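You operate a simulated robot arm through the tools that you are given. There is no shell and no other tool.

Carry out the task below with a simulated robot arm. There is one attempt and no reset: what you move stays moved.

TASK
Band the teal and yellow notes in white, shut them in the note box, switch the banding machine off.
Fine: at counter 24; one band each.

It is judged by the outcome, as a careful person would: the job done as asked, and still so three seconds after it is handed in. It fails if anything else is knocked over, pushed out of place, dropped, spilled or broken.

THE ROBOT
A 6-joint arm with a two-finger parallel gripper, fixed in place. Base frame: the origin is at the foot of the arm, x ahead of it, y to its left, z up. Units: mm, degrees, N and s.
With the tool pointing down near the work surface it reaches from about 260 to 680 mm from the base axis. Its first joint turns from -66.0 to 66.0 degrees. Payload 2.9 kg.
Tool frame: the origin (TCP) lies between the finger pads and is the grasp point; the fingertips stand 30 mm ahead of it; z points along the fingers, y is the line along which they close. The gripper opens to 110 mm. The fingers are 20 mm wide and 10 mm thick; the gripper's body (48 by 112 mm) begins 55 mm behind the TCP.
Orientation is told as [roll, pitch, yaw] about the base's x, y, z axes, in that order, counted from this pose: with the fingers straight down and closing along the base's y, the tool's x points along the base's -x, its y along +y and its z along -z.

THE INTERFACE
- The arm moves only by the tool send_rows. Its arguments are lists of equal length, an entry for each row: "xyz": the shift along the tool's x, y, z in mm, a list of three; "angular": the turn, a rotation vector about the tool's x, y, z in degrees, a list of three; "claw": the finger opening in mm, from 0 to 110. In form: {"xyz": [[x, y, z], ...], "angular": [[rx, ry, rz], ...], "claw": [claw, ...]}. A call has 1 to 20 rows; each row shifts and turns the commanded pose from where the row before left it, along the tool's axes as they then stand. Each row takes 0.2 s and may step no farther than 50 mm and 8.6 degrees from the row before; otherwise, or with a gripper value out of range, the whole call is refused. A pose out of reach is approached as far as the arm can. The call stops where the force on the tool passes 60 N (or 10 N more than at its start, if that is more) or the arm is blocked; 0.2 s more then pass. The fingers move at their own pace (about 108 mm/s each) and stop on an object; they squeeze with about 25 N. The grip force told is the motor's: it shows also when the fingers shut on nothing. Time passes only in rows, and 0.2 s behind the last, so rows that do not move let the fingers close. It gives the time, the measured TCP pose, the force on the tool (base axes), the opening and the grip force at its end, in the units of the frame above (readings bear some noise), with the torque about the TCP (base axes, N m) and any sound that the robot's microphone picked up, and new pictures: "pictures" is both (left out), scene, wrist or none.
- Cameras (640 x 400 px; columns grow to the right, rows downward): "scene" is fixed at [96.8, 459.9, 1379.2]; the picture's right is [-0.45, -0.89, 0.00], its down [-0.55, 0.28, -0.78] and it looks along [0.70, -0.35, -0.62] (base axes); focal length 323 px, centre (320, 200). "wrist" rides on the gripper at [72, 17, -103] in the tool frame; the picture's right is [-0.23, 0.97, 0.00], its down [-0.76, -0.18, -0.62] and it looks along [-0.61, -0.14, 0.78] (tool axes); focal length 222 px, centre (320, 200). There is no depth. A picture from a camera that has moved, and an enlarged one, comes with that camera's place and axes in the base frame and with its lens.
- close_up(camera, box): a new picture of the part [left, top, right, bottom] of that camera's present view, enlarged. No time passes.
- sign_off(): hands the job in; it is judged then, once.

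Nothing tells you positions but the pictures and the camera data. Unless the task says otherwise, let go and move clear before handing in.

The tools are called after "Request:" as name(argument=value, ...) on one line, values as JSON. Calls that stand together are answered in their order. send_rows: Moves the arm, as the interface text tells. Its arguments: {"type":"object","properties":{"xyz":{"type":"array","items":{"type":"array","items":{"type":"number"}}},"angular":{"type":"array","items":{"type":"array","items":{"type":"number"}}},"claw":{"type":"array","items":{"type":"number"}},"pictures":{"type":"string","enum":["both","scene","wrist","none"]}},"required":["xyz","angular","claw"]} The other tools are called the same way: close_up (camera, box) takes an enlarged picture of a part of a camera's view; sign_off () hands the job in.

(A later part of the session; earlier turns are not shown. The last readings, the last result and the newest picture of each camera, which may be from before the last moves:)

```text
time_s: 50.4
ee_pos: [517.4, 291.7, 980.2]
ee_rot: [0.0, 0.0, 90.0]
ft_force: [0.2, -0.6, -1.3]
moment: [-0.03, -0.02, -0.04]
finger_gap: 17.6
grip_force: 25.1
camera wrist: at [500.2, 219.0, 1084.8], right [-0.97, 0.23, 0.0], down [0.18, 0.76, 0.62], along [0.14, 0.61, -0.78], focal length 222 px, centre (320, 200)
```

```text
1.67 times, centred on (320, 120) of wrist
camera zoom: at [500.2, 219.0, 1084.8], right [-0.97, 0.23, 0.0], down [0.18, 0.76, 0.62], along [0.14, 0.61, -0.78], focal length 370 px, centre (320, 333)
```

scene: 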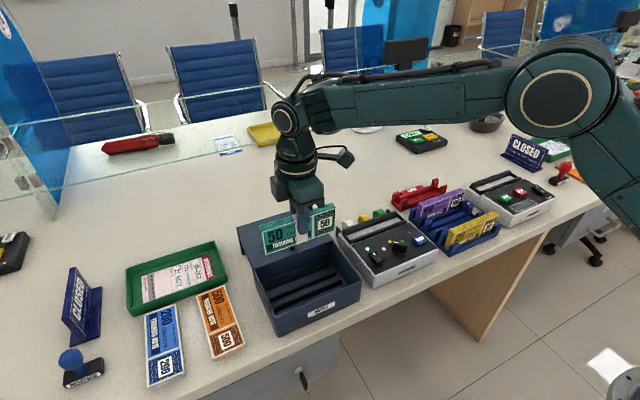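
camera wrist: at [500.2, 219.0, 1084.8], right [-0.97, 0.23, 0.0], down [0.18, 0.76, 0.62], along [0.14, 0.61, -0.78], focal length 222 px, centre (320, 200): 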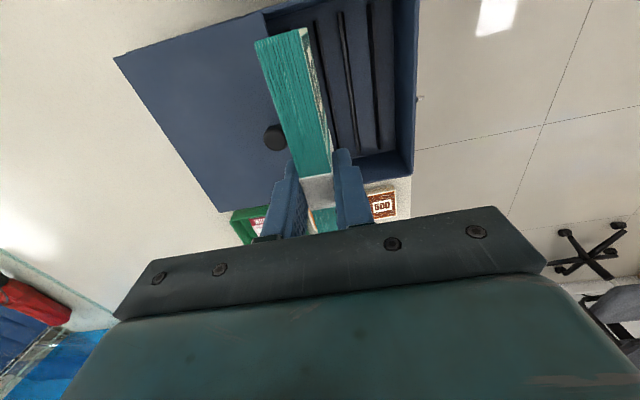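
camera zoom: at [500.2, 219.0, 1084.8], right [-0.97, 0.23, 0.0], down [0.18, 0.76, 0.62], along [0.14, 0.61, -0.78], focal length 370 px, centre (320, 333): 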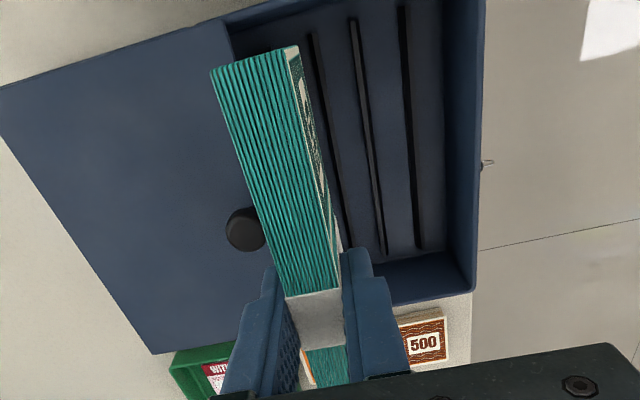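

It's above the rear slot. I'll descend 58 mm so the bundle's bottom is near the rim level, then check against the lid's edge and ribs.

Request:
send_rows(xyz=[[0, 0, 20], [0, 0, 20], [0, 0, 18], [0, 0, 0], [0, 0, 0]], angular=[[0, 0, 0], [0, 0, 0], [0, 0, 0], [0, 0, 0], [0, 0, 0]], claw=[10, 10, 10, 10, 10], pictures="none")

Request:
close_up(camera="scene", box=[240, 210, 370, 320])

Request:
close_up(camera="scene", box=[245, 235, 305, 295])

Request:
close_up(camera="wrist", box=[200, 0, 420, 150])

```text
time_s: 51.6
ee_pos: [517.5, 291.8, 921.6]
ee_rot: [0.0, 0.0, 90.1]
ft_force: [0.5, 0.6, -0.3]
moment: [0.0, -0.04, 0.02]
finger_gap: 17.4
grip_force: 24.8
```

```text
3.64 times, centred on (305, 265) of scene
camera zoom: at [96.8, 459.9, 1379.2], right [-0.45, -0.89, 0.0], down [-0.55, 0.28, -0.78], along [0.7, -0.35, -0.62], focal length 1174 px, centre (374, -36)
```

zoom: 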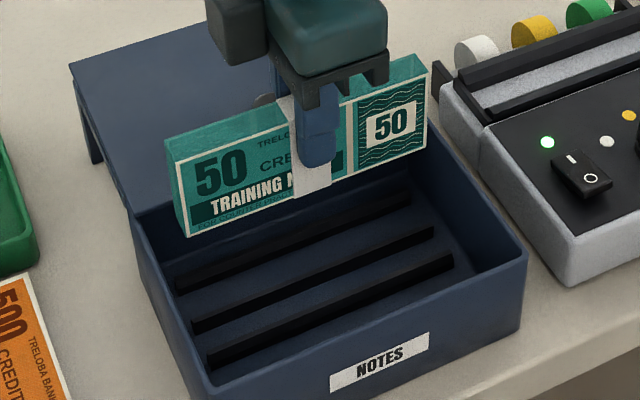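

```text
6.67 times, centred on (275, 265) of scene
camera zoom: at [96.8, 459.9, 1379.2], right [-0.45, -0.89, 0.0], down [-0.55, 0.28, -0.78], along [0.7, -0.35, -0.62], focal length 2152 px, centre (620, -233)
```

zoom: 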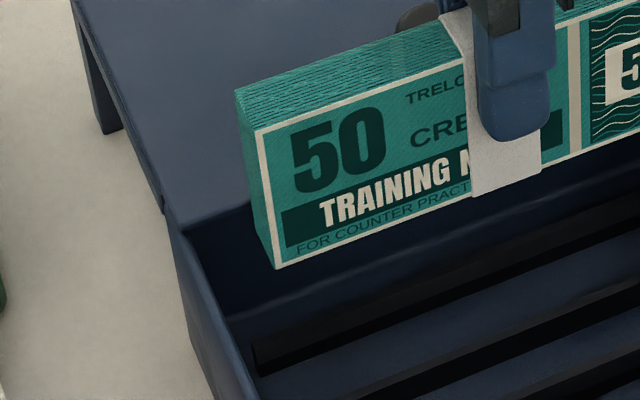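

```text
2.67 times, centred on (310, 75) of wrist
camera zoom: at [500.4, 219.1, 1025.9], right [-0.97, 0.23, 0.0], down [0.18, 0.76, 0.62], along [0.14, 0.61, -0.78], focal length 592 px, centre (347, 533)
```

zoom: 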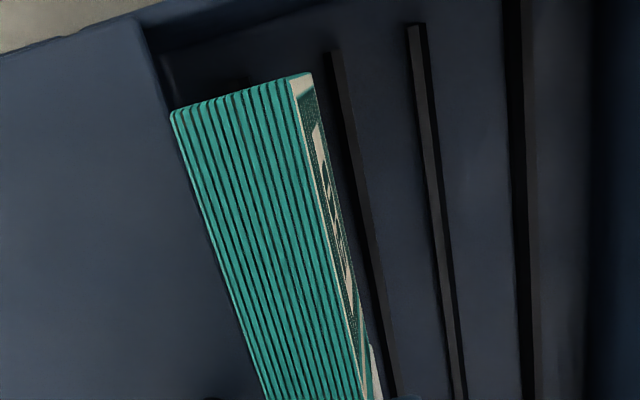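

The bundle is centred in y (about 217–368) and lines up with the rear slot near x ≈ 518. I'll nudge it 1 mm forward and lower until the fingertips are just above lid level, to check the back finger's clearance.

Request:
send_rows(xyz=[[0, 1, 10], [0, 0, 10], [0, 0, 7], [0, 0, 0]], angular=[[0, 0, 0], [0, 0, 0], [0, 0, 0], [0, 0, 0]], claw=[10, 10, 10, 10], pictures="none")

Request:
close_up(camera="scene", box=[240, 220, 370, 320])

Request:
close_up(camera="wrist", box=[220, 100, 400, 240])

Request:
close_up(camera="wrist", box=[200, 0, 420, 150])

```text
time_s: 52.6
ee_pos: [517.5, 292.4, 896.2]
ee_rot: [0.0, 0.0, 90.0]
ft_force: [-0.2, 0.6, -1.0]
moment: [0.02, -0.03, -0.01]
finger_gap: 17.5
grip_force: 25.3
```

```text
4.00 times, centred on (305, 270) of scene
camera zoom: at [96.8, 459.9, 1379.2], right [-0.45, -0.89, 0.0], down [-0.55, 0.28, -0.78], along [0.7, -0.35, -0.62], focal length 1291 px, centre (380, -80)
```

zoom: 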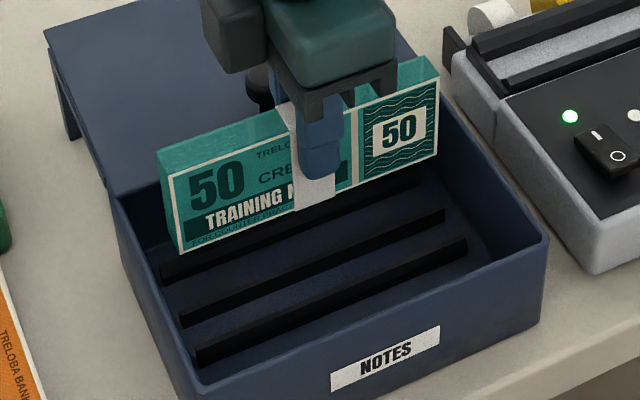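

```text
2.86 times, centred on (310, 170) of wrist
camera zoom: at [499.6, 218.7, 1000.1], right [-0.97, 0.23, 0.0], down [0.18, 0.76, 0.62], along [0.14, 0.61, -0.78], focal length 635 px, centre (349, 286)
```

zoom: 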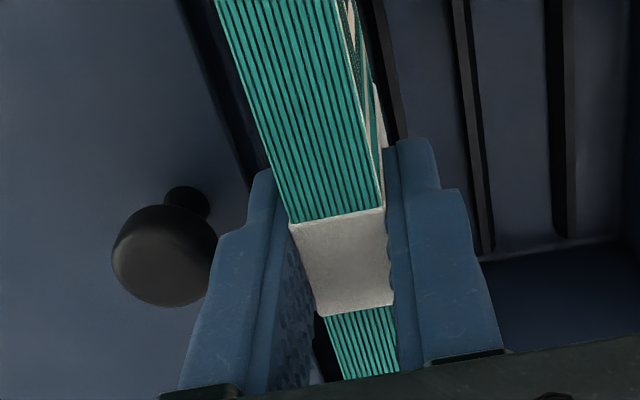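

```text
2.67 times, centred on (310, 75) of wrist
camera zoom: at [499.6, 218.7, 1000.1], right [-0.97, 0.23, 0.0], down [0.18, 0.76, 0.62], along [0.14, 0.61, -0.78], focal length 592 px, centre (347, 533)
```

zoom: 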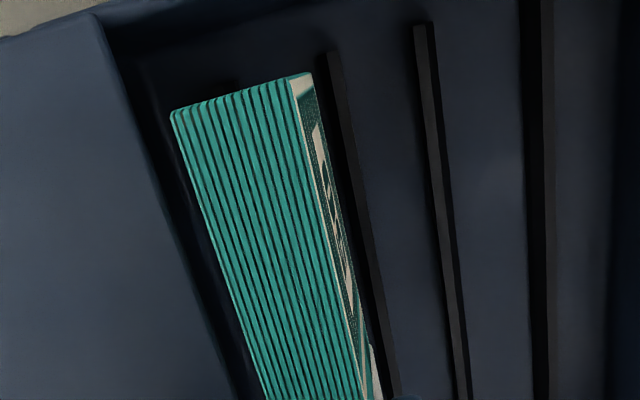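

The back finger clears the lid edge by about 4 mm. I'll lower to just above the rib tops and check slot alignment once more.

Request:
send_rows(xyz=[[0, 0, 8], [0, 0, 8], [0, 0, 8], [0, 0, 0]], angular=[[0, 0, 0], [0, 0, 0], [0, 0, 0], [0, 0, 0]], claw=[10, 10, 10, 10], pictures="none")

Request:
close_up(camera="scene", box=[240, 220, 370, 320])

Request:
close_up(camera="scene", box=[255, 255, 305, 305])

Request:
close_up(camera="wrist", box=[220, 0, 400, 240])

```text
time_s: 53.6
ee_pos: [517.0, 292.2, 871.3]
ee_rot: [0.0, 0.0, 90.0]
ft_force: [0.6, -0.2, -1.1]
moment: [-0.02, -0.01, -0.01]
finger_gap: 17.6
grip_force: 24.7
```

```text
4.00 times, centred on (305, 270) of scene
camera zoom: at [96.8, 459.9, 1379.2], right [-0.45, -0.89, 0.0], down [-0.55, 0.28, -0.78], along [0.7, -0.35, -0.62], focal length 1291 px, centre (380, -80)
```

zoom: 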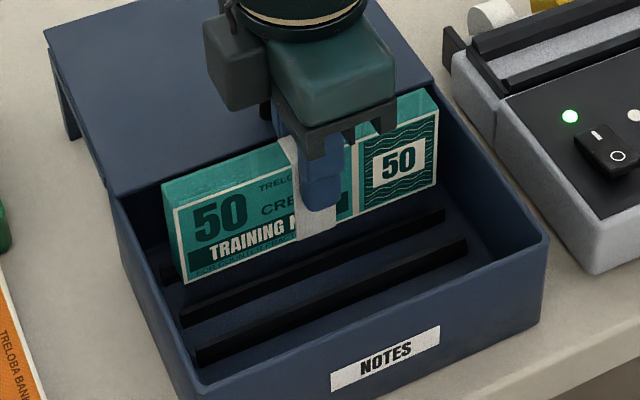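

```text
8.00 times, centred on (280, 280) of scene
camera zoom: at [96.8, 459.9, 1379.2], right [-0.45, -0.89, 0.0], down [-0.55, 0.28, -0.78], along [0.7, -0.35, -0.62], focal length 2583 px, centre (640, -440)
```

zoom: 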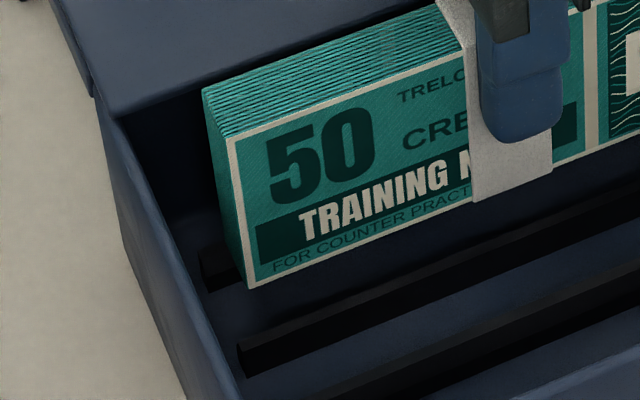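

```text
1.67 times, centred on (310, 120) of wrist
camera zoom: at [499.4, 218.8, 975.6], right [-0.97, 0.23, 0.0], down [0.18, 0.76, 0.62], along [0.14, 0.61, -0.78], focal length 370 px, centre (337, 333)
```

zoom: 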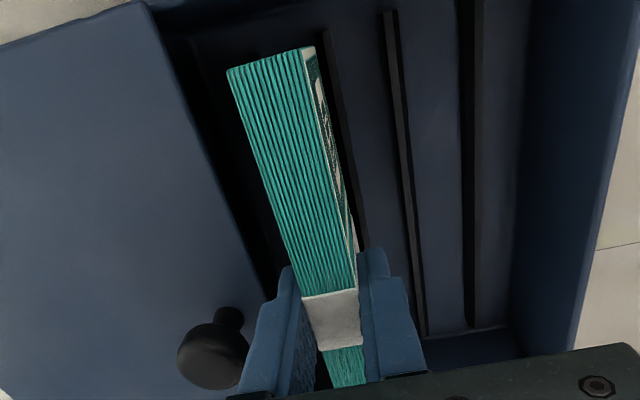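

The bundle hangs just over the rear slot. I'll shift 1 mm back and lower gently into it, checking the force.

Request:
send_rows(xyz=[[0, -1, 4], [0, 0, 4], [0, 0, 3], [0, 0, 3], [0, 0, 2]], angular=[[0, 0, 0], [0, 0, 0], [0, 0, 0], [0, 0, 0], [0, 0, 0]], claw=[10, 10, 10, 10, 10], pictures="none")

Request:
close_up(camera="scene", box=[255, 255, 305, 305])

Request:
close_up(camera="wrist", box=[220, 0, 400, 240])

```text
time_s: 54.8
ee_pos: [516.7, 290.4, 856.1]
ee_rot: [0.1, 0.0, 90.0]
ft_force: [0.5, -0.1, -2.0]
moment: [-0.01, -0.03, -0.02]
finger_gap: 17.5
grip_force: 25.2
```

```text
8.00 times, centred on (280, 280) of scene
camera zoom: at [96.8, 459.9, 1379.2], right [-0.45, -0.89, 0.0], down [-0.55, 0.28, -0.78], along [0.7, -0.35, -0.62], focal length 2583 px, centre (640, -440)
```

zoom: 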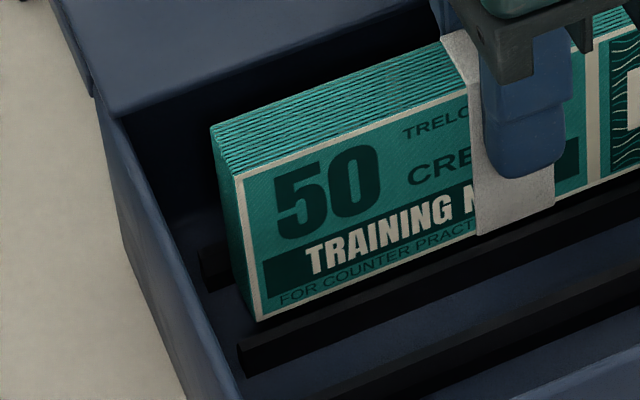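

```text
1.67 times, centred on (310, 120) of wrist
camera zoom: at [500.1, 218.0, 959.7], right [-0.97, 0.23, 0.0], down [0.18, 0.76, 0.62], along [0.14, 0.61, -0.78], focal length 370 px, centre (337, 333)
```

zoom: 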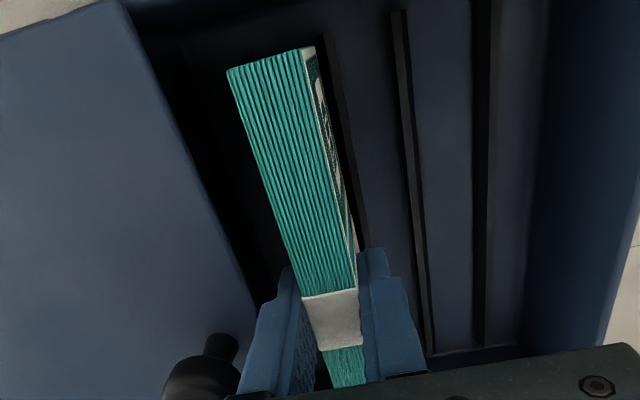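

It's slipping in beside the rib without force. Continuing down in small steps.

Request:
send_rows(xyz=[[0, 0, 3], [0, 0, 3], [0, 0, 2], [0, 0, 1]], angular=[[0, 0, 0], [0, 0, 0], [0, 0, 0], [0, 0, 0]], claw=[10, 10, 10, 10], pictures="none")

Request:
close_up(camera="scene", box=[255, 225, 345, 305])

```text
time_s: 55.8
ee_pos: [517.6, 291.4, 847.3]
ee_rot: [0.0, 0.0, 90.0]
ft_force: [0.2, -0.6, -0.7]
moment: [0.0, 0.01, 0.0]
finger_gap: 17.5
grip_force: 25.2
```

```text
5.00 times, centred on (300, 265) of scene
camera zoom: at [96.8, 459.9, 1379.2], right [-0.45, -0.89, 0.0], down [-0.55, 0.28, -0.78], along [0.7, -0.35, -0.62], focal length 1614 px, centre (420, -125)
```

zoom: 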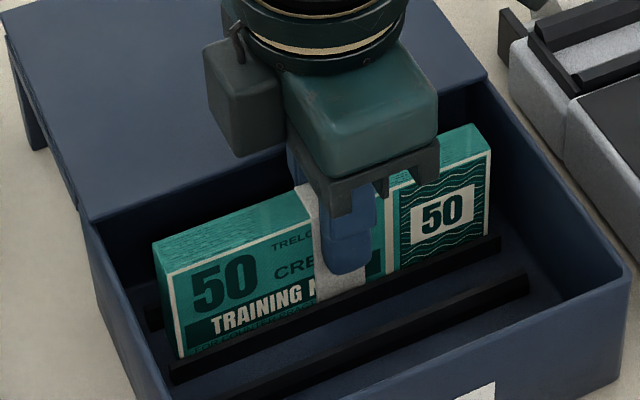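

Nearly at the floor, no contact yet. A few more 1 mm steps.

Request:
send_rows(xyz=[[0, 0, 1], [0, 0, 1], [0, 0, 1]], angular=[[0, 0, 0], [0, 0, 0], [0, 0, 0]], claw=[10, 10, 10], pictures="none")

Request:
send_rows(xyz=[[0, 0, 1], [0, 0, 0.5]], angular=[[0, 0, 0], [0, 0, 0]], claw=[10, 10], pictures="none")

```text
time_s: 56.6
ee_pos: [518.9, 292.2, 844.4]
ee_rot: [0.0, -0.1, 89.9]
ft_force: [-2.5, -1.0, 4.9]
moment: [-0.18, 0.12, -0.06]
finger_gap: 17.6
grip_force: 24.8
```

```text
time_s: 57.2
ee_pos: [517.6, 291.4, 844.9]
ee_rot: [-0.3, -0.1, 89.9]
ft_force: [-5.8, -1.4, 20.2]
moment: [-0.51, 0.31, -0.01]
finger_gap: 17.8
grip_force: 25.4
```

Floor contact (20 N). I'll ease up 1.3 mm, then release with a small opening.

Request:
send_rows(xyz=[[0, 0, -1.3], [0, 0, 0], [0, 0, 0], [0, 0, 0]], angular=[[0, 0, 0], [0, 0, 0], [0, 0, 0], [0, 0, 0]], claw=[10, 19, 22, 22], pictures="none")

Request:
close_up(camera="scene", box=[255, 225, 345, 305])

Request:
close_up(camera="wrist", box=[220, 0, 400, 240])

```text
time_s: 58.2
ee_pos: [517.5, 290.8, 842.0]
ee_rot: [0.0, -0.1, 90.0]
ft_force: [-0.1, 1.8, 0.2]
moment: [0.03, 0.02, 0.0]
finger_gap: 22.1
grip_force: 0.0
```

```text
5.00 times, centred on (300, 265) of scene
camera zoom: at [96.8, 459.9, 1379.2], right [-0.45, -0.89, 0.0], down [-0.55, 0.28, -0.78], along [0.7, -0.35, -0.62], focal length 1614 px, centre (420, -125)
```

zoom: 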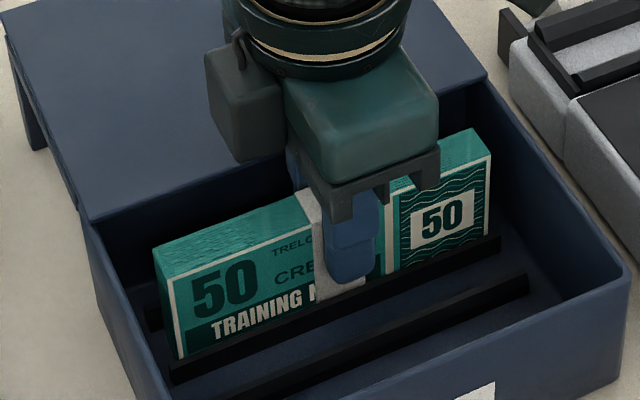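

```text
1.67 times, centred on (310, 120) of wrist
camera zoom: at [500.2, 218.5, 947.6], right [-0.97, 0.23, 0.0], down [0.18, 0.76, 0.62], along [0.14, 0.61, -0.78], focal length 370 px, centre (337, 333)
```

zoom: 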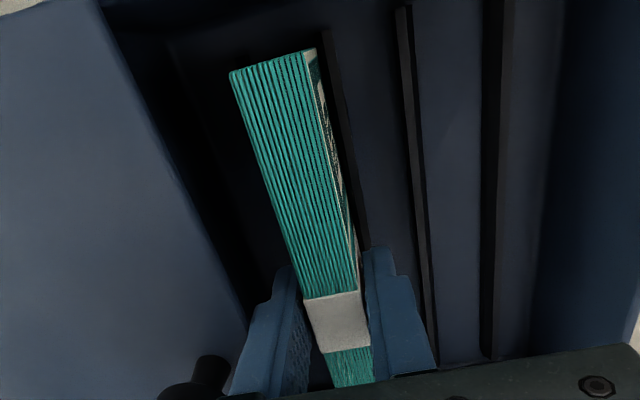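

The teal bundle stands in the rear slot, released. I'll rise straight up and head to the yellow bundle at about (451, −142).

Request:
send_rows(xyz=[[0, 0, -10], [0, 0, -30], [0, 0, -40], [0, 0, -30], [43.3, 6.65, 0], [43.3, 6.65, 0], [43.3, 6.65, 0], [43.3, 6.65, 0], [43.3, 6.65, 0], [43.3, 6.65, 0], [43.3, 6.65, 0], [43.3, 6.65, 0], [43.3, 6.65, 0], [43.3, 6.65, 0], [0, 0, 0], [0, 0, 0]], angular=[[0, 0, 0], [0, 0, 0], [0, 0, 0], [0, 0, 0], [0, 0, 0], [0, 0, 0], [0, 0, 0], [0, 0, 0], [0, 0, 0], [0, 0, 0], [0, 0, 0], [0, 0, 0], [0, 0, 0], [0, 0, 0], [0, 0, 0], [0, 0, 0]], claw=[22, 22, 22, 22, 22, 30, 44, 44, 44, 44, 44, 44, 44, 44, 44, 44])

Request:
close_up(camera="scene", box=[230, 210, 370, 340])

Request:
close_up(camera="scene", box=[400, 150, 520, 260])

Request:
close_up(camera="wrist", box=[180, 0, 460, 240])

```text
time_s: 61.6
ee_pos: [447.9, -143.8, 952.2]
ee_rot: [0.0, 0.0, 90.0]
ft_force: [0.4, -0.4, 0.8]
moment: [-0.02, -0.02, -0.01]
finger_gap: 44.0
grip_force: 0.0
camera wrist: at [430.9, -216.3, 1057.3], right [-0.97, 0.23, 0.0], down [0.18, 0.76, 0.62], along [0.14, 0.61, -0.78], focal length 222 px, centre (320, 200)
```

scene: 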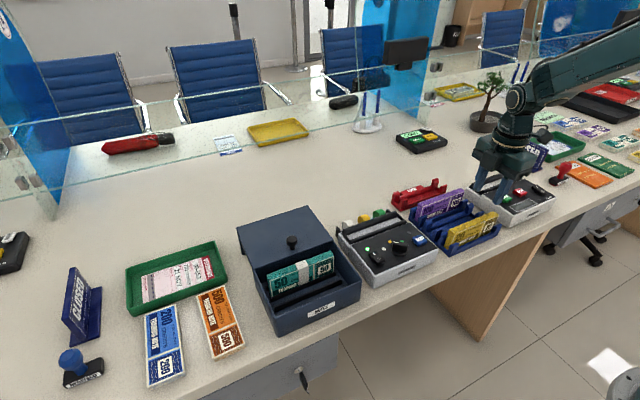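
wrist: 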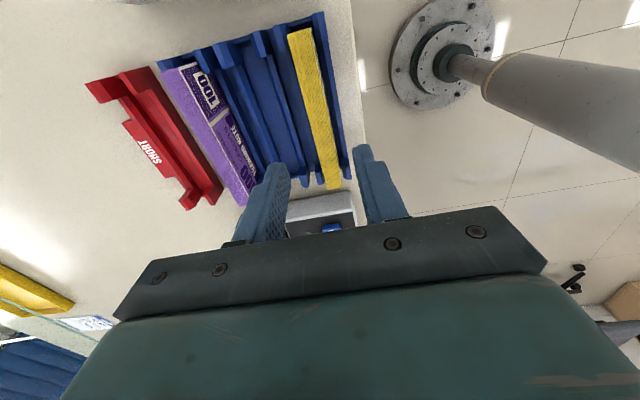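

```text
3.08 times, centred on (300, 275) of scene
camera zoom: at [96.8, 459.9, 1379.2], right [-0.45, -0.89, 0.0], down [-0.55, 0.28, -0.78], along [0.7, -0.35, -0.62], focal length 993 px, centre (382, -31)
```

zoom: 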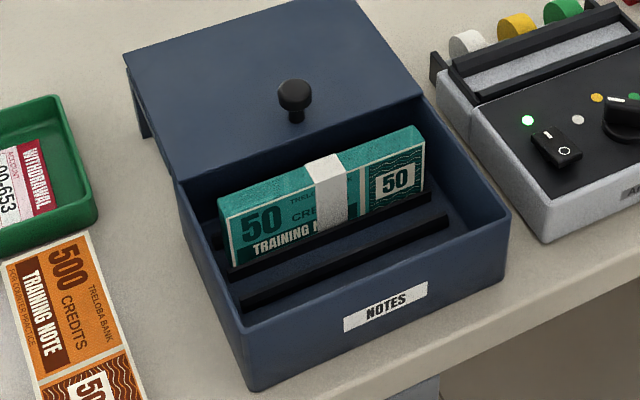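

```text
3.64 times, centred on (460, 205) of scene
camera zoom: at [96.8, 459.9, 1379.2], right [-0.45, -0.89, 0.0], down [-0.55, 0.28, -0.78], along [0.7, -0.35, -0.62], focal length 1174 px, centre (-189, 182)
```

zoom: 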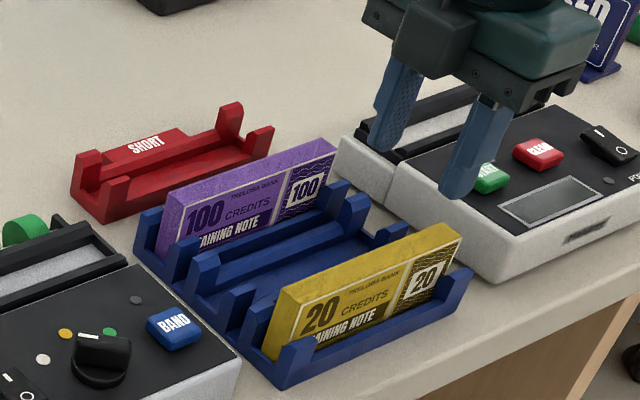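

```text
1.67 times, centred on (320, 120) of wrist
camera zoom: at [430.9, -216.3, 1057.3], right [-0.97, 0.23, 0.0], down [0.18, 0.76, 0.62], along [0.14, 0.61, -0.78], focal length 370 px, centre (320, 333)
```

zoom: 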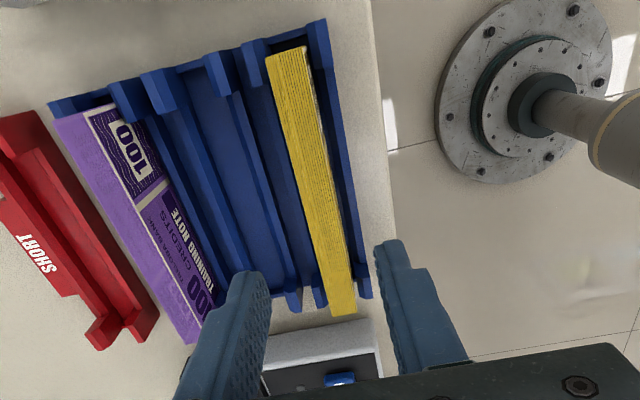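

Teal is standing well in the box. Yellow is just below; I'll correct by a few mm and descend part way.

Request:
send_rows(xyz=[[-2.5, -3.6, 30], [0, 0, 30], [0, 0, 19], [0, 0, 0]], angular=[[0, 0, 0], [0, 0, 0], [0, 0, 0], [0, 0, 0]], claw=[42, 42, 42, 42], pictures="none")

Request:
close_up(camera="scene", box=[400, 150, 520, 260])

Request:
close_up(camera="wrist", box=[180, 0, 460, 240])

```text
time_s: 62.6
ee_pos: [452.5, -140.8, 873.5]
ee_rot: [-0.1, 0.0, 90.1]
ft_force: [-0.8, 0.6, 0.0]
moment: [0.0, 0.0, 0.0]
finger_gap: 42.0
grip_force: 0.1
```

```text
3.64 times, centred on (460, 205) of scene
camera zoom: at [96.8, 459.9, 1379.2], right [-0.45, -0.89, 0.0], down [-0.55, 0.28, -0.78], along [0.7, -0.35, -0.62], focal length 1174 px, centre (-189, 182)
```

zoom: 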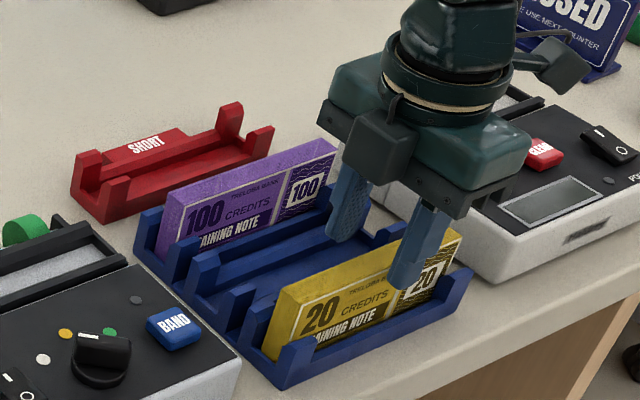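

```text
1.67 times, centred on (320, 120) of wrist
camera zoom: at [436.4, -213.4, 977.6], right [-0.97, 0.23, 0.0], down [0.18, 0.76, 0.62], along [0.14, 0.61, -0.78], focal length 370 px, centre (320, 333)
```

zoom: 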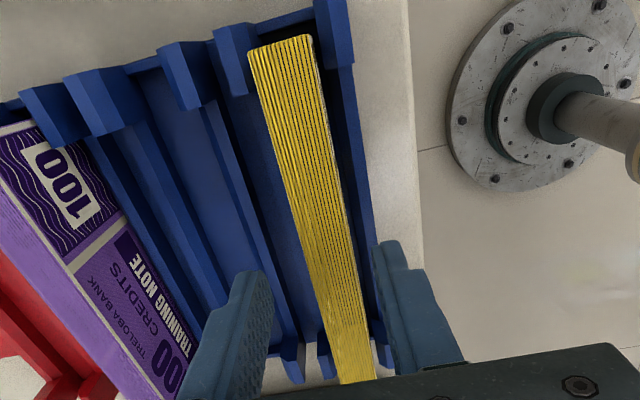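

Yellow sits about 2.5 mm towards the front finger, so I'll centre on it, then descend and close.

Request:
send_rows(xyz=[[0, 2.5, 10], [0, 0, 12], [0, 0, 9], [0, 0, 0], [0, 0, 0], [0, 0, 0], [0, 0, 0]], angular=[[0, 0, 0], [0, 0, 0], [0, 0, 0], [0, 0, 0], [0, 0, 0], [0, 0, 0], [0, 0, 0]], claw=[42, 42, 42, 42, 26, 10, 10], pictures="none")

Request:
close_up(camera="scene", box=[400, 150, 520, 260])

Request:
close_up(camera="wrist", box=[180, 0, 460, 240])

```text
time_s: 64.2
ee_pos: [452.1, -139.0, 843.5]
ee_rot: [0.0, 0.1, 90.0]
ft_force: [0.3, 0.2, 1.4]
moment: [0.02, 0.0, -0.02]
finger_gap: 17.5
grip_force: 25.1
```

```text
3.64 times, centred on (460, 205) of scene
camera zoom: at [96.7, 459.9, 1379.2], right [-0.45, -0.89, 0.0], down [-0.55, 0.28, -0.78], along [0.7, -0.35, -0.62], focal length 1174 px, centre (-189, 182)
```

zoom: 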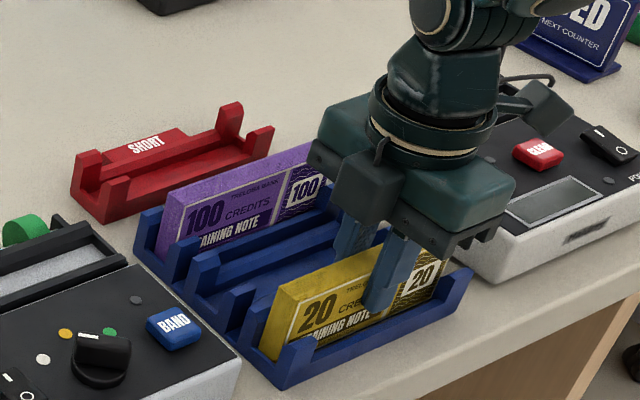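

```text
1.67 times, centred on (320, 120) of wrist
camera zoom: at [433.7, -212.0, 948.0], right [-0.97, 0.23, 0.0], down [0.18, 0.76, 0.62], along [0.14, 0.61, -0.78], focal length 370 px, centre (320, 333)
```

zoom: 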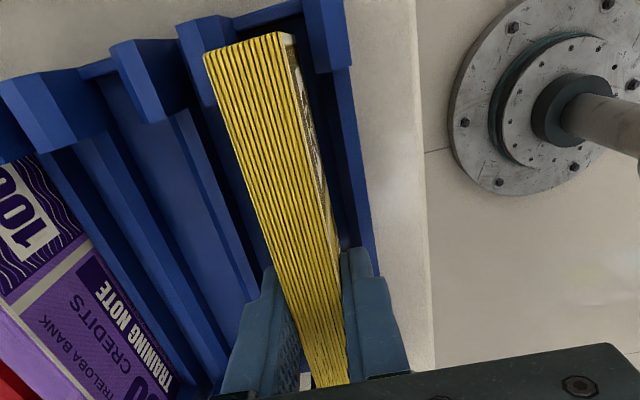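

Yellow is gripped (17.5 mm). Lifting and carrying it to above the trough.

Request:
send_rows(xyz=[[0, 0, -8], [0, 0, -16], [0, 0, -22], [0, 0, -22], [0, 0, -22], [0, 0, -22], [-30.6, -15.6, 0], [-30.6, -15.6, 0], [-30.6, -15.6, 0], [-30.6, -15.6, 0], [-30.6, -15.6, 0], [-30.6, -15.6, 0], [-30.7, -15.7, 0], [0, 0, 0], [0, 0, 16], [0, 0, 16], [0, 0, 16], [0, 0, 0], [0, 0, 0]], angular=[[0, 0, 0], [0, 0, 0], [0, 0, 0], [0, 0, 0], [0, 0, 0], [0, 0, 0], [0, 0, 0], [0, 0, 0], [0, 0, 0], [0, 0, 0], [0, 0, 0], [0, 0, 0], [0, 0, 0], [0, 0, 0], [0, 0, 0], [0, 0, 0], [0, 0, 0], [0, 0, 0], [0, 0, 0]], claw=[10, 10, 10, 10, 10, 10, 10, 10, 10, 10, 10, 10, 10, 10, 10, 10, 10, 10, 10])

Request:
close_up(camera="scene", box=[335, 205, 375, 250])

Request:
close_up(camera="scene", box=[375, 190, 425, 235])

Request:
close_up(camera="wrist", box=[220, 0, 380, 120])

```text
time_s: 68.2
ee_pos: [562.0, 75.5, 906.2]
ee_rot: [-0.1, 0.0, 89.9]
ft_force: [-0.4, -0.2, -0.7]
moment: [0.04, 0.0, 0.02]
finger_gap: 17.7
grip_force: 25.3
camera wrist: at [543.2, 2.2, 1009.1], right [-0.97, 0.23, 0.0], down [0.18, 0.76, 0.62], along [0.14, 0.61, -0.78], focal length 222 px, centre (320, 200)
```

scene: 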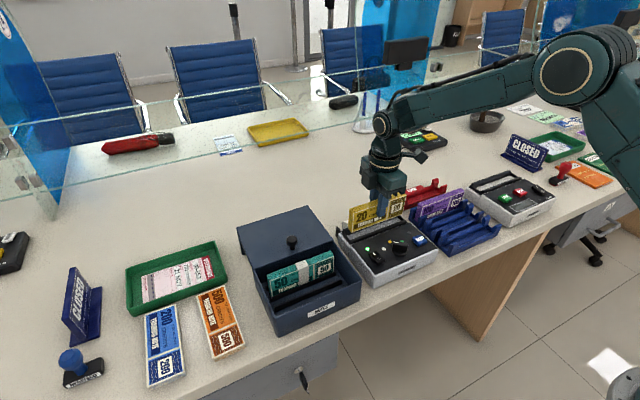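
wrist: 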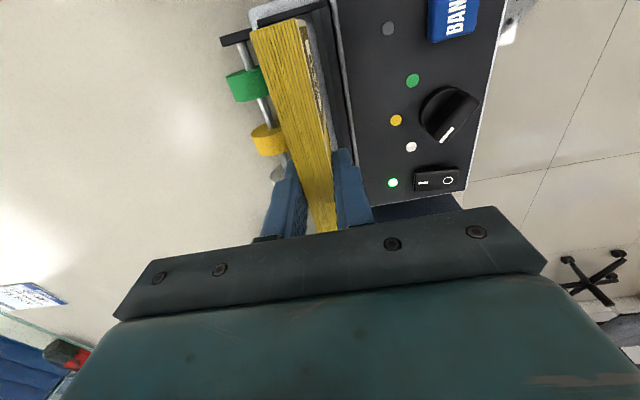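

```text
8.89 times, centred on (355, 228) of scene
camera zoom: at [96.8, 459.9, 1379.2], right [-0.45, -0.89, 0.0], down [-0.55, 0.28, -0.78], along [0.7, -0.35, -0.62], focal length 2870 px, centre (9, -44)
```

zoom: 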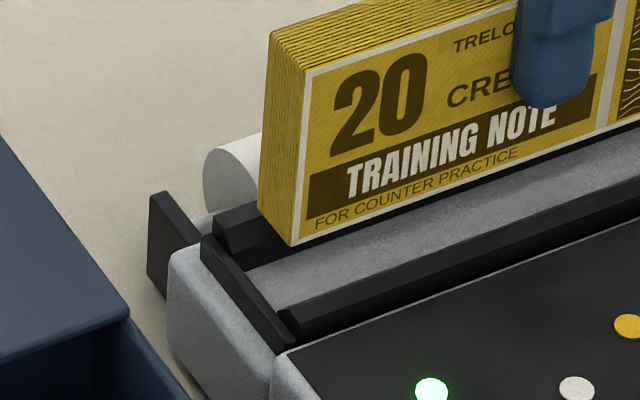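

```text
8.89 times, centred on (400, 212) of scene
camera zoom: at [96.8, 459.9, 1379.2], right [-0.45, -0.89, 0.0], down [-0.55, 0.28, -0.78], along [0.7, -0.35, -0.62], focal length 2870 px, centre (-391, 89)
```

zoom: 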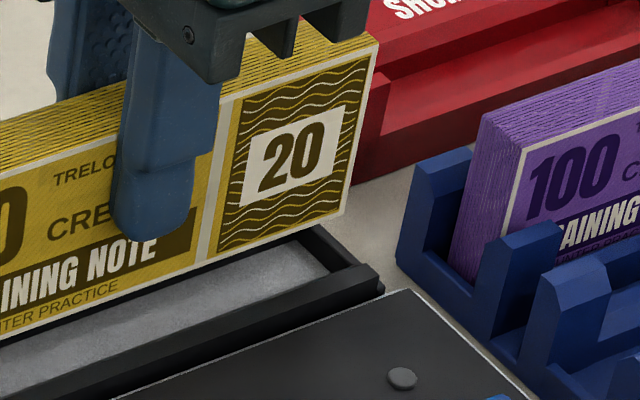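

```text
3.33 times, centred on (300, 60) of wrist
camera zoom: at [543.2, 2.2, 1009.1], right [-0.97, 0.23, 0.0], down [0.18, 0.76, 0.62], along [0.14, 0.61, -0.78], focal length 740 px, centre (387, 667)
```

zoom: 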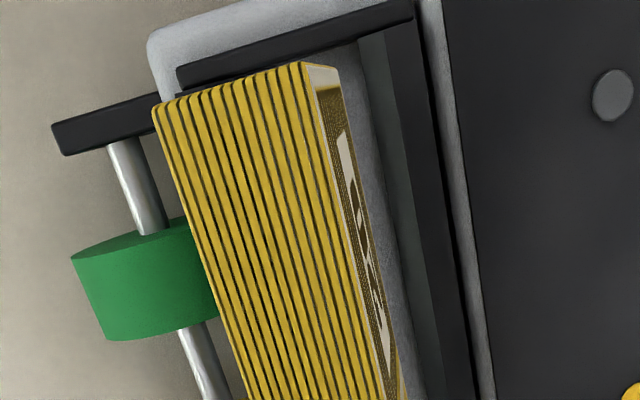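

Yellow hovers in almost the same place as teal did (y ≈ 2–150). Lowering it into the trough.

Request:
send_rows(xyz=[[0, 0, 6], [0, 0, 6], [0, 0, 4], [0, 0, 3], [0, 0, 3], [0, 0, 2]], angular=[[0, 0, 0], [0, 0, 0], [0, 0, 0], [0, 0, 0], [0, 0, 0], [0, 0, 0]], claw=[10, 10, 10, 10, 10, 10], pictures="none")

Request:
close_up(camera="scene", box=[335, 175, 425, 255])

Request:
close_up(camera="wrist", box=[220, 0, 380, 120])

```text
time_s: 69.6
ee_pos: [561.5, 75.8, 882.5]
ee_rot: [0.0, 0.0, 90.1]
ft_force: [0.0, -0.4, -1.9]
moment: [0.0, 0.0, 0.0]
finger_gap: 17.8
grip_force: 24.6
```

```text
5.00 times, centred on (380, 215) of scene
camera zoom: at [96.8, 459.9, 1379.2], right [-0.45, -0.89, 0.0], down [-0.55, 0.28, -0.78], along [0.7, -0.35, -0.62], focal length 1614 px, centre (20, 125)
```

zoom: 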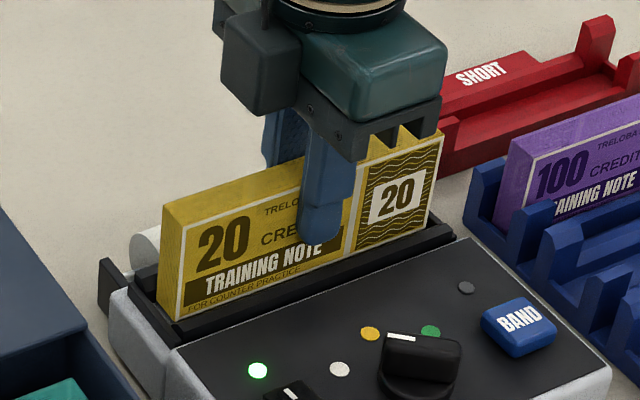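

```text
3.33 times, centred on (300, 60) of wrist
camera zoom: at [543.4, 2.7, 987.1], right [-0.97, 0.23, 0.0], down [0.18, 0.76, 0.62], along [0.14, 0.61, -0.78], focal length 740 px, centre (387, 667)
```

zoom: 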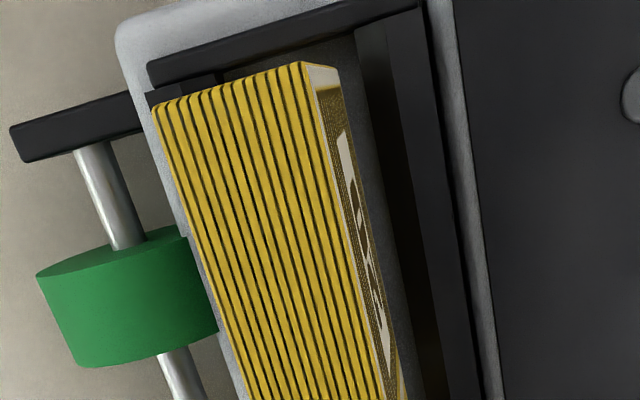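

Entering cleanly. Final few mm to the floor.

Request:
send_rows(xyz=[[0, 0, 1.5], [0, 0, 1.5]], angular=[[0, 0, 0], [0, 0, 0]], claw=[10, 10], pictures="none")

Request:
send_rows(xyz=[[0, 0, 1], [0, 0, 0.5]], angular=[[0, 0, 0], [0, 0, 0]], claw=[10, 10], pictures="none")

```text
time_s: 70.2
ee_pos: [561.7, 75.5, 881.5]
ee_rot: [0.2, 0.1, 90.1]
ft_force: [0.0, 0.2, -1.5]
moment: [0.01, 0.0, 0.0]
finger_gap: 17.3
grip_force: 24.7
```

```text
time_s: 70.8
ee_pos: [561.9, 74.4, 878.8]
ee_rot: [0.1, -0.1, 90.0]
ft_force: [-0.3, -0.1, -0.5]
moment: [0.0, 0.02, 0.03]
finger_gap: 17.8
grip_force: 24.6
```

No contact yet; continuing by single millimetres.

Request:
send_rows(xyz=[[0, 0, 0.7], [0, 0, 0.7]], angular=[[0, 0, 0], [0, 0, 0]], claw=[10, 10], pictures="none")

Request:
close_up(camera="scene", box=[335, 175, 425, 255])

```text
time_s: 71.4
ee_pos: [561.2, 75.0, 878.8]
ee_rot: [0.0, 0.0, 89.9]
ft_force: [-1.5, -3.9, 10.9]
moment: [0.01, 0.14, 0.06]
finger_gap: 17.7
grip_force: 25.2
```

```text
5.00 times, centred on (380, 215) of scene
camera zoom: at [96.6, 459.8, 1379.2], right [-0.45, -0.89, 0.0], down [-0.55, 0.28, -0.78], along [0.7, -0.35, -0.62], focal length 1614 px, centre (20, 125)
```

zoom: 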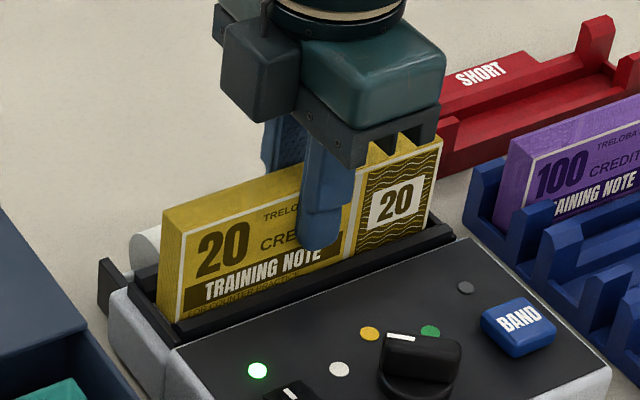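

Floor contact at 11 N. Easing slightly and releasing.

Request:
send_rows(xyz=[[0, 0, -0.7], [0, 0, 0], [0, 0, 0]], angular=[[0, 0, 0], [0, 0, 0], [0, 0, 0]], claw=[10, 26, 34], pictures="none")

Request:
close_up(camera="scene", box=[335, 175, 425, 255])

Request:
close_up(camera="wrist", box=[200, 0, 420, 240])

```text
time_s: 72.2
ee_pos: [561.5, 74.7, 876.5]
ee_rot: [0.0, 0.0, 90.0]
ft_force: [-0.1, -0.6, -0.9]
moment: [-0.01, -0.01, -0.02]
finger_gap: 34.0
grip_force: 0.0
```

```text
5.00 times, centred on (380, 215) of scene
camera zoom: at [96.8, 459.9, 1379.2], right [-0.45, -0.89, 0.0], down [-0.55, 0.28, -0.78], along [0.7, -0.35, -0.62], focal length 1614 px, centre (20, 125)
```

zoom: 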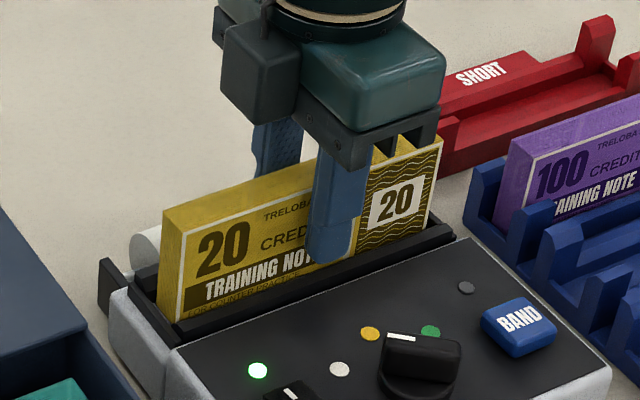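

```text
1.67 times, centred on (310, 120) of wrist
camera zoom: at [543.5, 2.3, 981.8], right [-0.97, 0.23, 0.0], down [0.18, 0.76, 0.62], along [0.14, 0.61, -0.78], focal length 370 px, centre (337, 333)
```

zoom: 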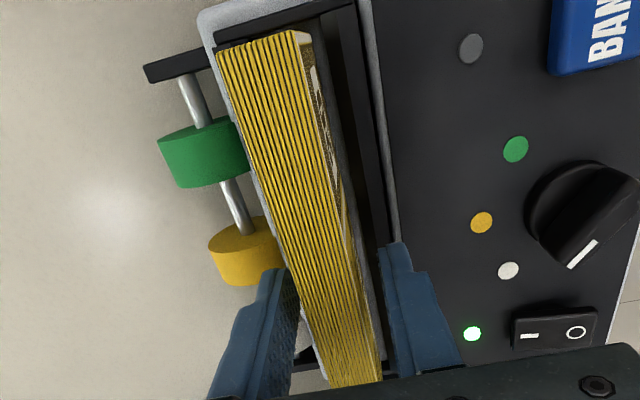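

I'll check that the yellow bundle is seated level by zooming both ends of the trough.

Request:
close_up(camera="scene", box=[335, 205, 375, 250])

Request:
close_up(camera="scene", box=[385, 190, 435, 235])

Request:
close_up(camera="wrist", box=[250, 0, 330, 60])

```text
8.89 times, centred on (355, 228) of scene
camera zoom: at [96.8, 459.9, 1379.2], right [-0.45, -0.89, 0.0], down [-0.55, 0.28, -0.78], along [0.7, -0.35, -0.62], focal length 2870 px, centre (9, -44)
```

zoom: 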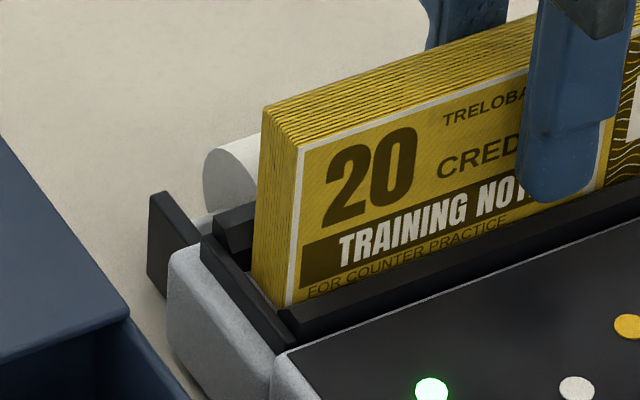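

```text
8.89 times, centred on (410, 212) of scene
camera zoom: at [96.8, 459.9, 1379.2], right [-0.45, -0.89, 0.0], down [-0.55, 0.28, -0.78], along [0.7, -0.35, -0.62], focal length 2870 px, centre (-480, 89)
```

zoom: 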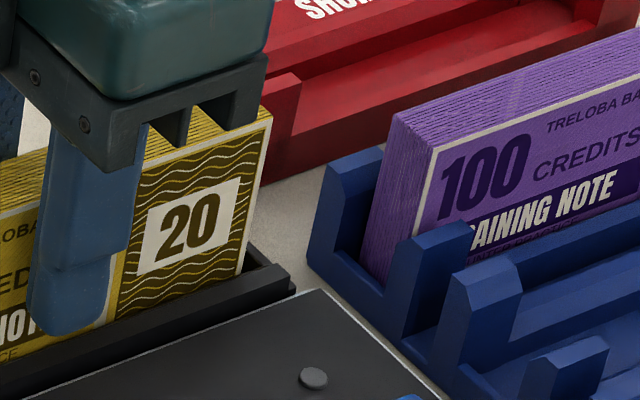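

```text
6.67 times, centred on (290, 30) of wrist
camera zoom: at [543.5, 2.3, 981.8], right [-0.97, 0.23, 0.0], down [0.18, 0.76, 0.62], along [0.14, 0.61, -0.78], focal length 1481 px, centre (520, 1333)
```

zoom: 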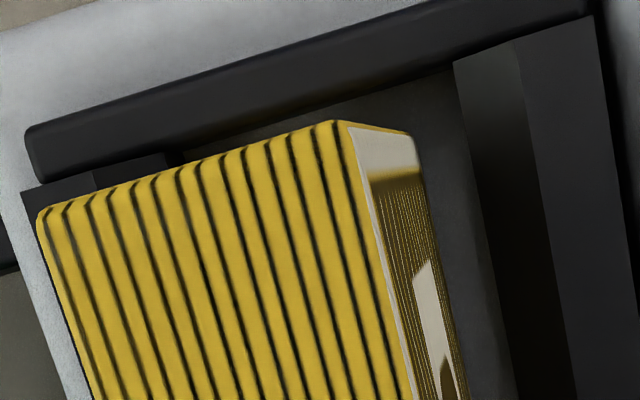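

Yellow is seated in the trough. I'll rise, close the fingers and return to the BAND button.

Request:
send_rows(xyz=[[0, 0, -20], [0, 0, -35], [0, 0, -35], [20.1, 31.7, 0], [20.1, 31.7, 0], [20.1, 31.6, 0], [0, 0, 0], [0, 0, 40], [0, 0, 35], [0, 0, 0]], angular=[[0, 0, 0], [0, 0, 0], [0, 0, 0], [0, 0, 0], [0, 0, 0], [0, 0, 0], [0, 0, 0], [0, 0, 0], [0, 0, 0], [0, 0, 0]], claw=[34, 34, 34, 20, 0, 0, 0, 0, 0, 0], pictures="none")

Request:
close_up(camera="scene", box=[335, 175, 445, 275])

Request:
close_up(camera="wrist", box=[200, 40, 420, 220])

```text
time_s: 74.4
ee_pos: [465.1, 16.3, 893.0]
ee_rot: [0.0, 0.0, 90.0]
ft_force: [-0.2, -0.1, -0.2]
moment: [-0.01, 0.04, 0.04]
finger_gap: 0.0
grip_force: 25.3
```

```text
4.00 times, centred on (390, 225) of scene
camera zoom: at [96.8, 459.9, 1379.2], right [-0.45, -0.89, 0.0], down [-0.55, 0.28, -0.78], along [0.7, -0.35, -0.62], focal length 1291 px, centre (40, 100)
```

zoom: 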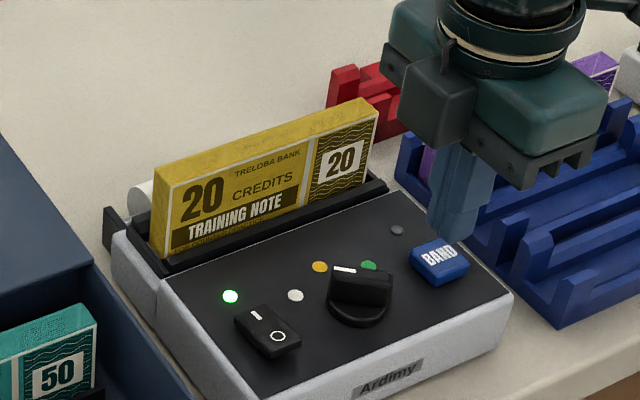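

```text
2.22 times, centred on (310, 130) of wrist
camera zoom: at [447.8, -56.4, 997.1], right [-0.97, 0.23, 0.0], down [0.18, 0.76, 0.62], along [0.14, 0.61, -0.78], focal length 494 px, centre (342, 356)
```

zoom: 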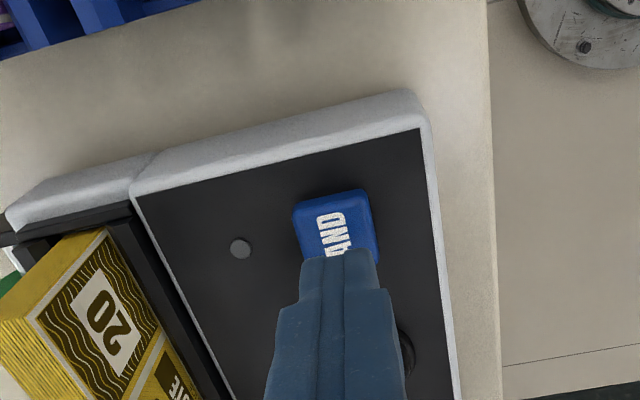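

Yellow is ready in the trough, selector on white, power on. Lowering to just above the BAND button.

Request:
send_rows(xyz=[[1.5, 0, 12], [0, 0, 5], [0, 0, 2], [0, 0, 1]], angular=[[0, 0, 0], [0, 0, 0], [0, 0, 0], [0, 0, 0]], claw=[0, 0, 0, 0], pictures="none")

Request:
send_rows(xyz=[[0, 0, 1], [0, 0, 1]], angular=[[0, 0, 0], [0, 0, 0]], claw=[0, 0], pictures="none")

Request:
close_up(camera="scene", box=[335, 185, 445, 275])

```text
time_s: 75.4
ee_pos: [465.5, 15.0, 874.4]
ee_rot: [0.0, -0.1, 90.0]
ft_force: [0.6, 0.1, 0.1]
moment: [0.0, 0.0, 0.03]
finger_gap: 0.2
grip_force: 24.8
```

```text
time_s: 76.0
ee_pos: [466.4, 14.2, 871.5]
ee_rot: [0.1, 0.0, 90.0]
ft_force: [-1.3, 0.8, -0.6]
moment: [0.03, -0.02, 0.0]
finger_gap: 0.0
grip_force: 24.6
```

```text
4.44 times, centred on (390, 230) of scene
camera zoom: at [96.8, 459.9, 1379.2], right [-0.45, -0.89, 0.0], down [-0.55, 0.28, -0.78], along [0.7, -0.35, -0.62], focal length 1435 px, centre (9, 67)
```

zoom: 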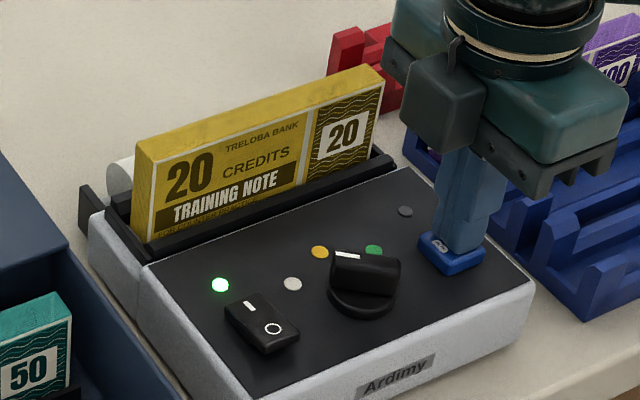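

The tip is on the button but not pressed yet. Pressing the last two millimetres.

Request:
send_rows(xyz=[[0, 0, 1], [0, 0, 1]], angular=[[0, 0, 0], [0, 0, 0]], claw=[0, 0], pictures="none")

Request:
close_up(camera="scene", box=[335, 185, 445, 275])

```text
time_s: 76.6
ee_pos: [465.7, 13.8, 867.9]
ee_rot: [-0.2, 0.0, 90.1]
ft_force: [1.0, 1.0, 1.4]
moment: [0.01, 0.02, 0.02]
finger_gap: 0.0
grip_force: 24.9
heard: click
```

```text
4.44 times, centred on (390, 230) of scene
camera zoom: at [96.8, 459.9, 1379.2], right [-0.45, -0.89, 0.0], down [-0.55, 0.28, -0.78], along [0.7, -0.35, -0.62], focal length 1435 px, centre (9, 67)
```

zoom: 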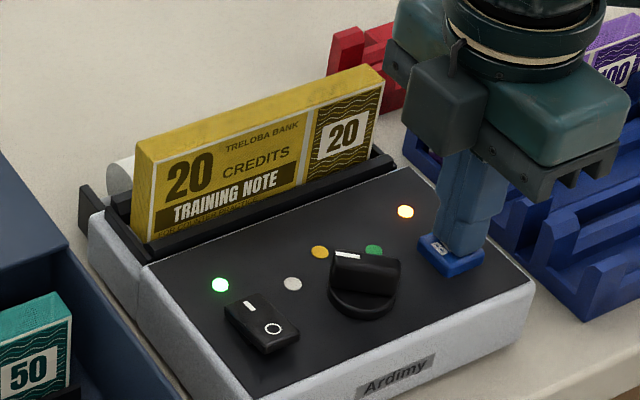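

A click and the amber lamp: the second banding is running. Lifting off and waiting for it to finish.

Request:
send_rows(xyz=[[0, 0, -15], [0, 0, -35], [0, 0, -45], [0, 0, 0], [0, 0, 0], [0, 0, 0]], angular=[[0, 0, 0], [0, 0, 0], [0, 0, 0], [0, 0, 0], [0, 0, 0], [0, 0, 0]], claw=[0, 0, 0, 0, 0, 0], pictures="none")

Request:
close_up(camera="scene", box=[335, 175, 445, 275])

```text
time_s: 78.0
ee_pos: [464.6, 14.9, 963.8]
ee_rot: [0.0, 0.1, 89.9]
ft_force: [-1.2, 0.7, -0.1]
moment: [0.04, -0.01, 0.01]
finger_gap: 0.0
grip_force: 24.9
```

```text
4.00 times, centred on (390, 225) of scene
camera zoom: at [96.8, 459.9, 1379.2], right [-0.45, -0.89, 0.0], down [-0.55, 0.28, -0.78], along [0.7, -0.35, -0.62], focal length 1291 px, centre (40, 100)
```

zoom: 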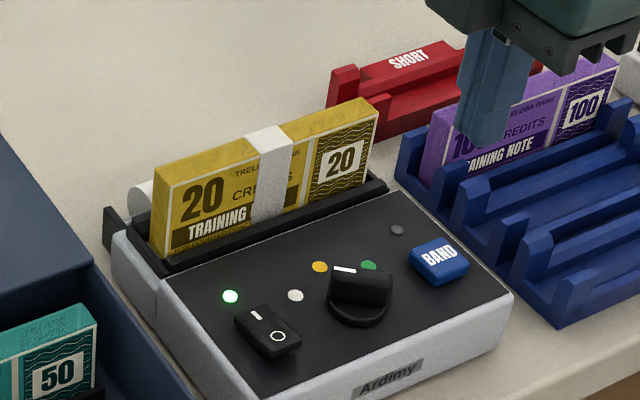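

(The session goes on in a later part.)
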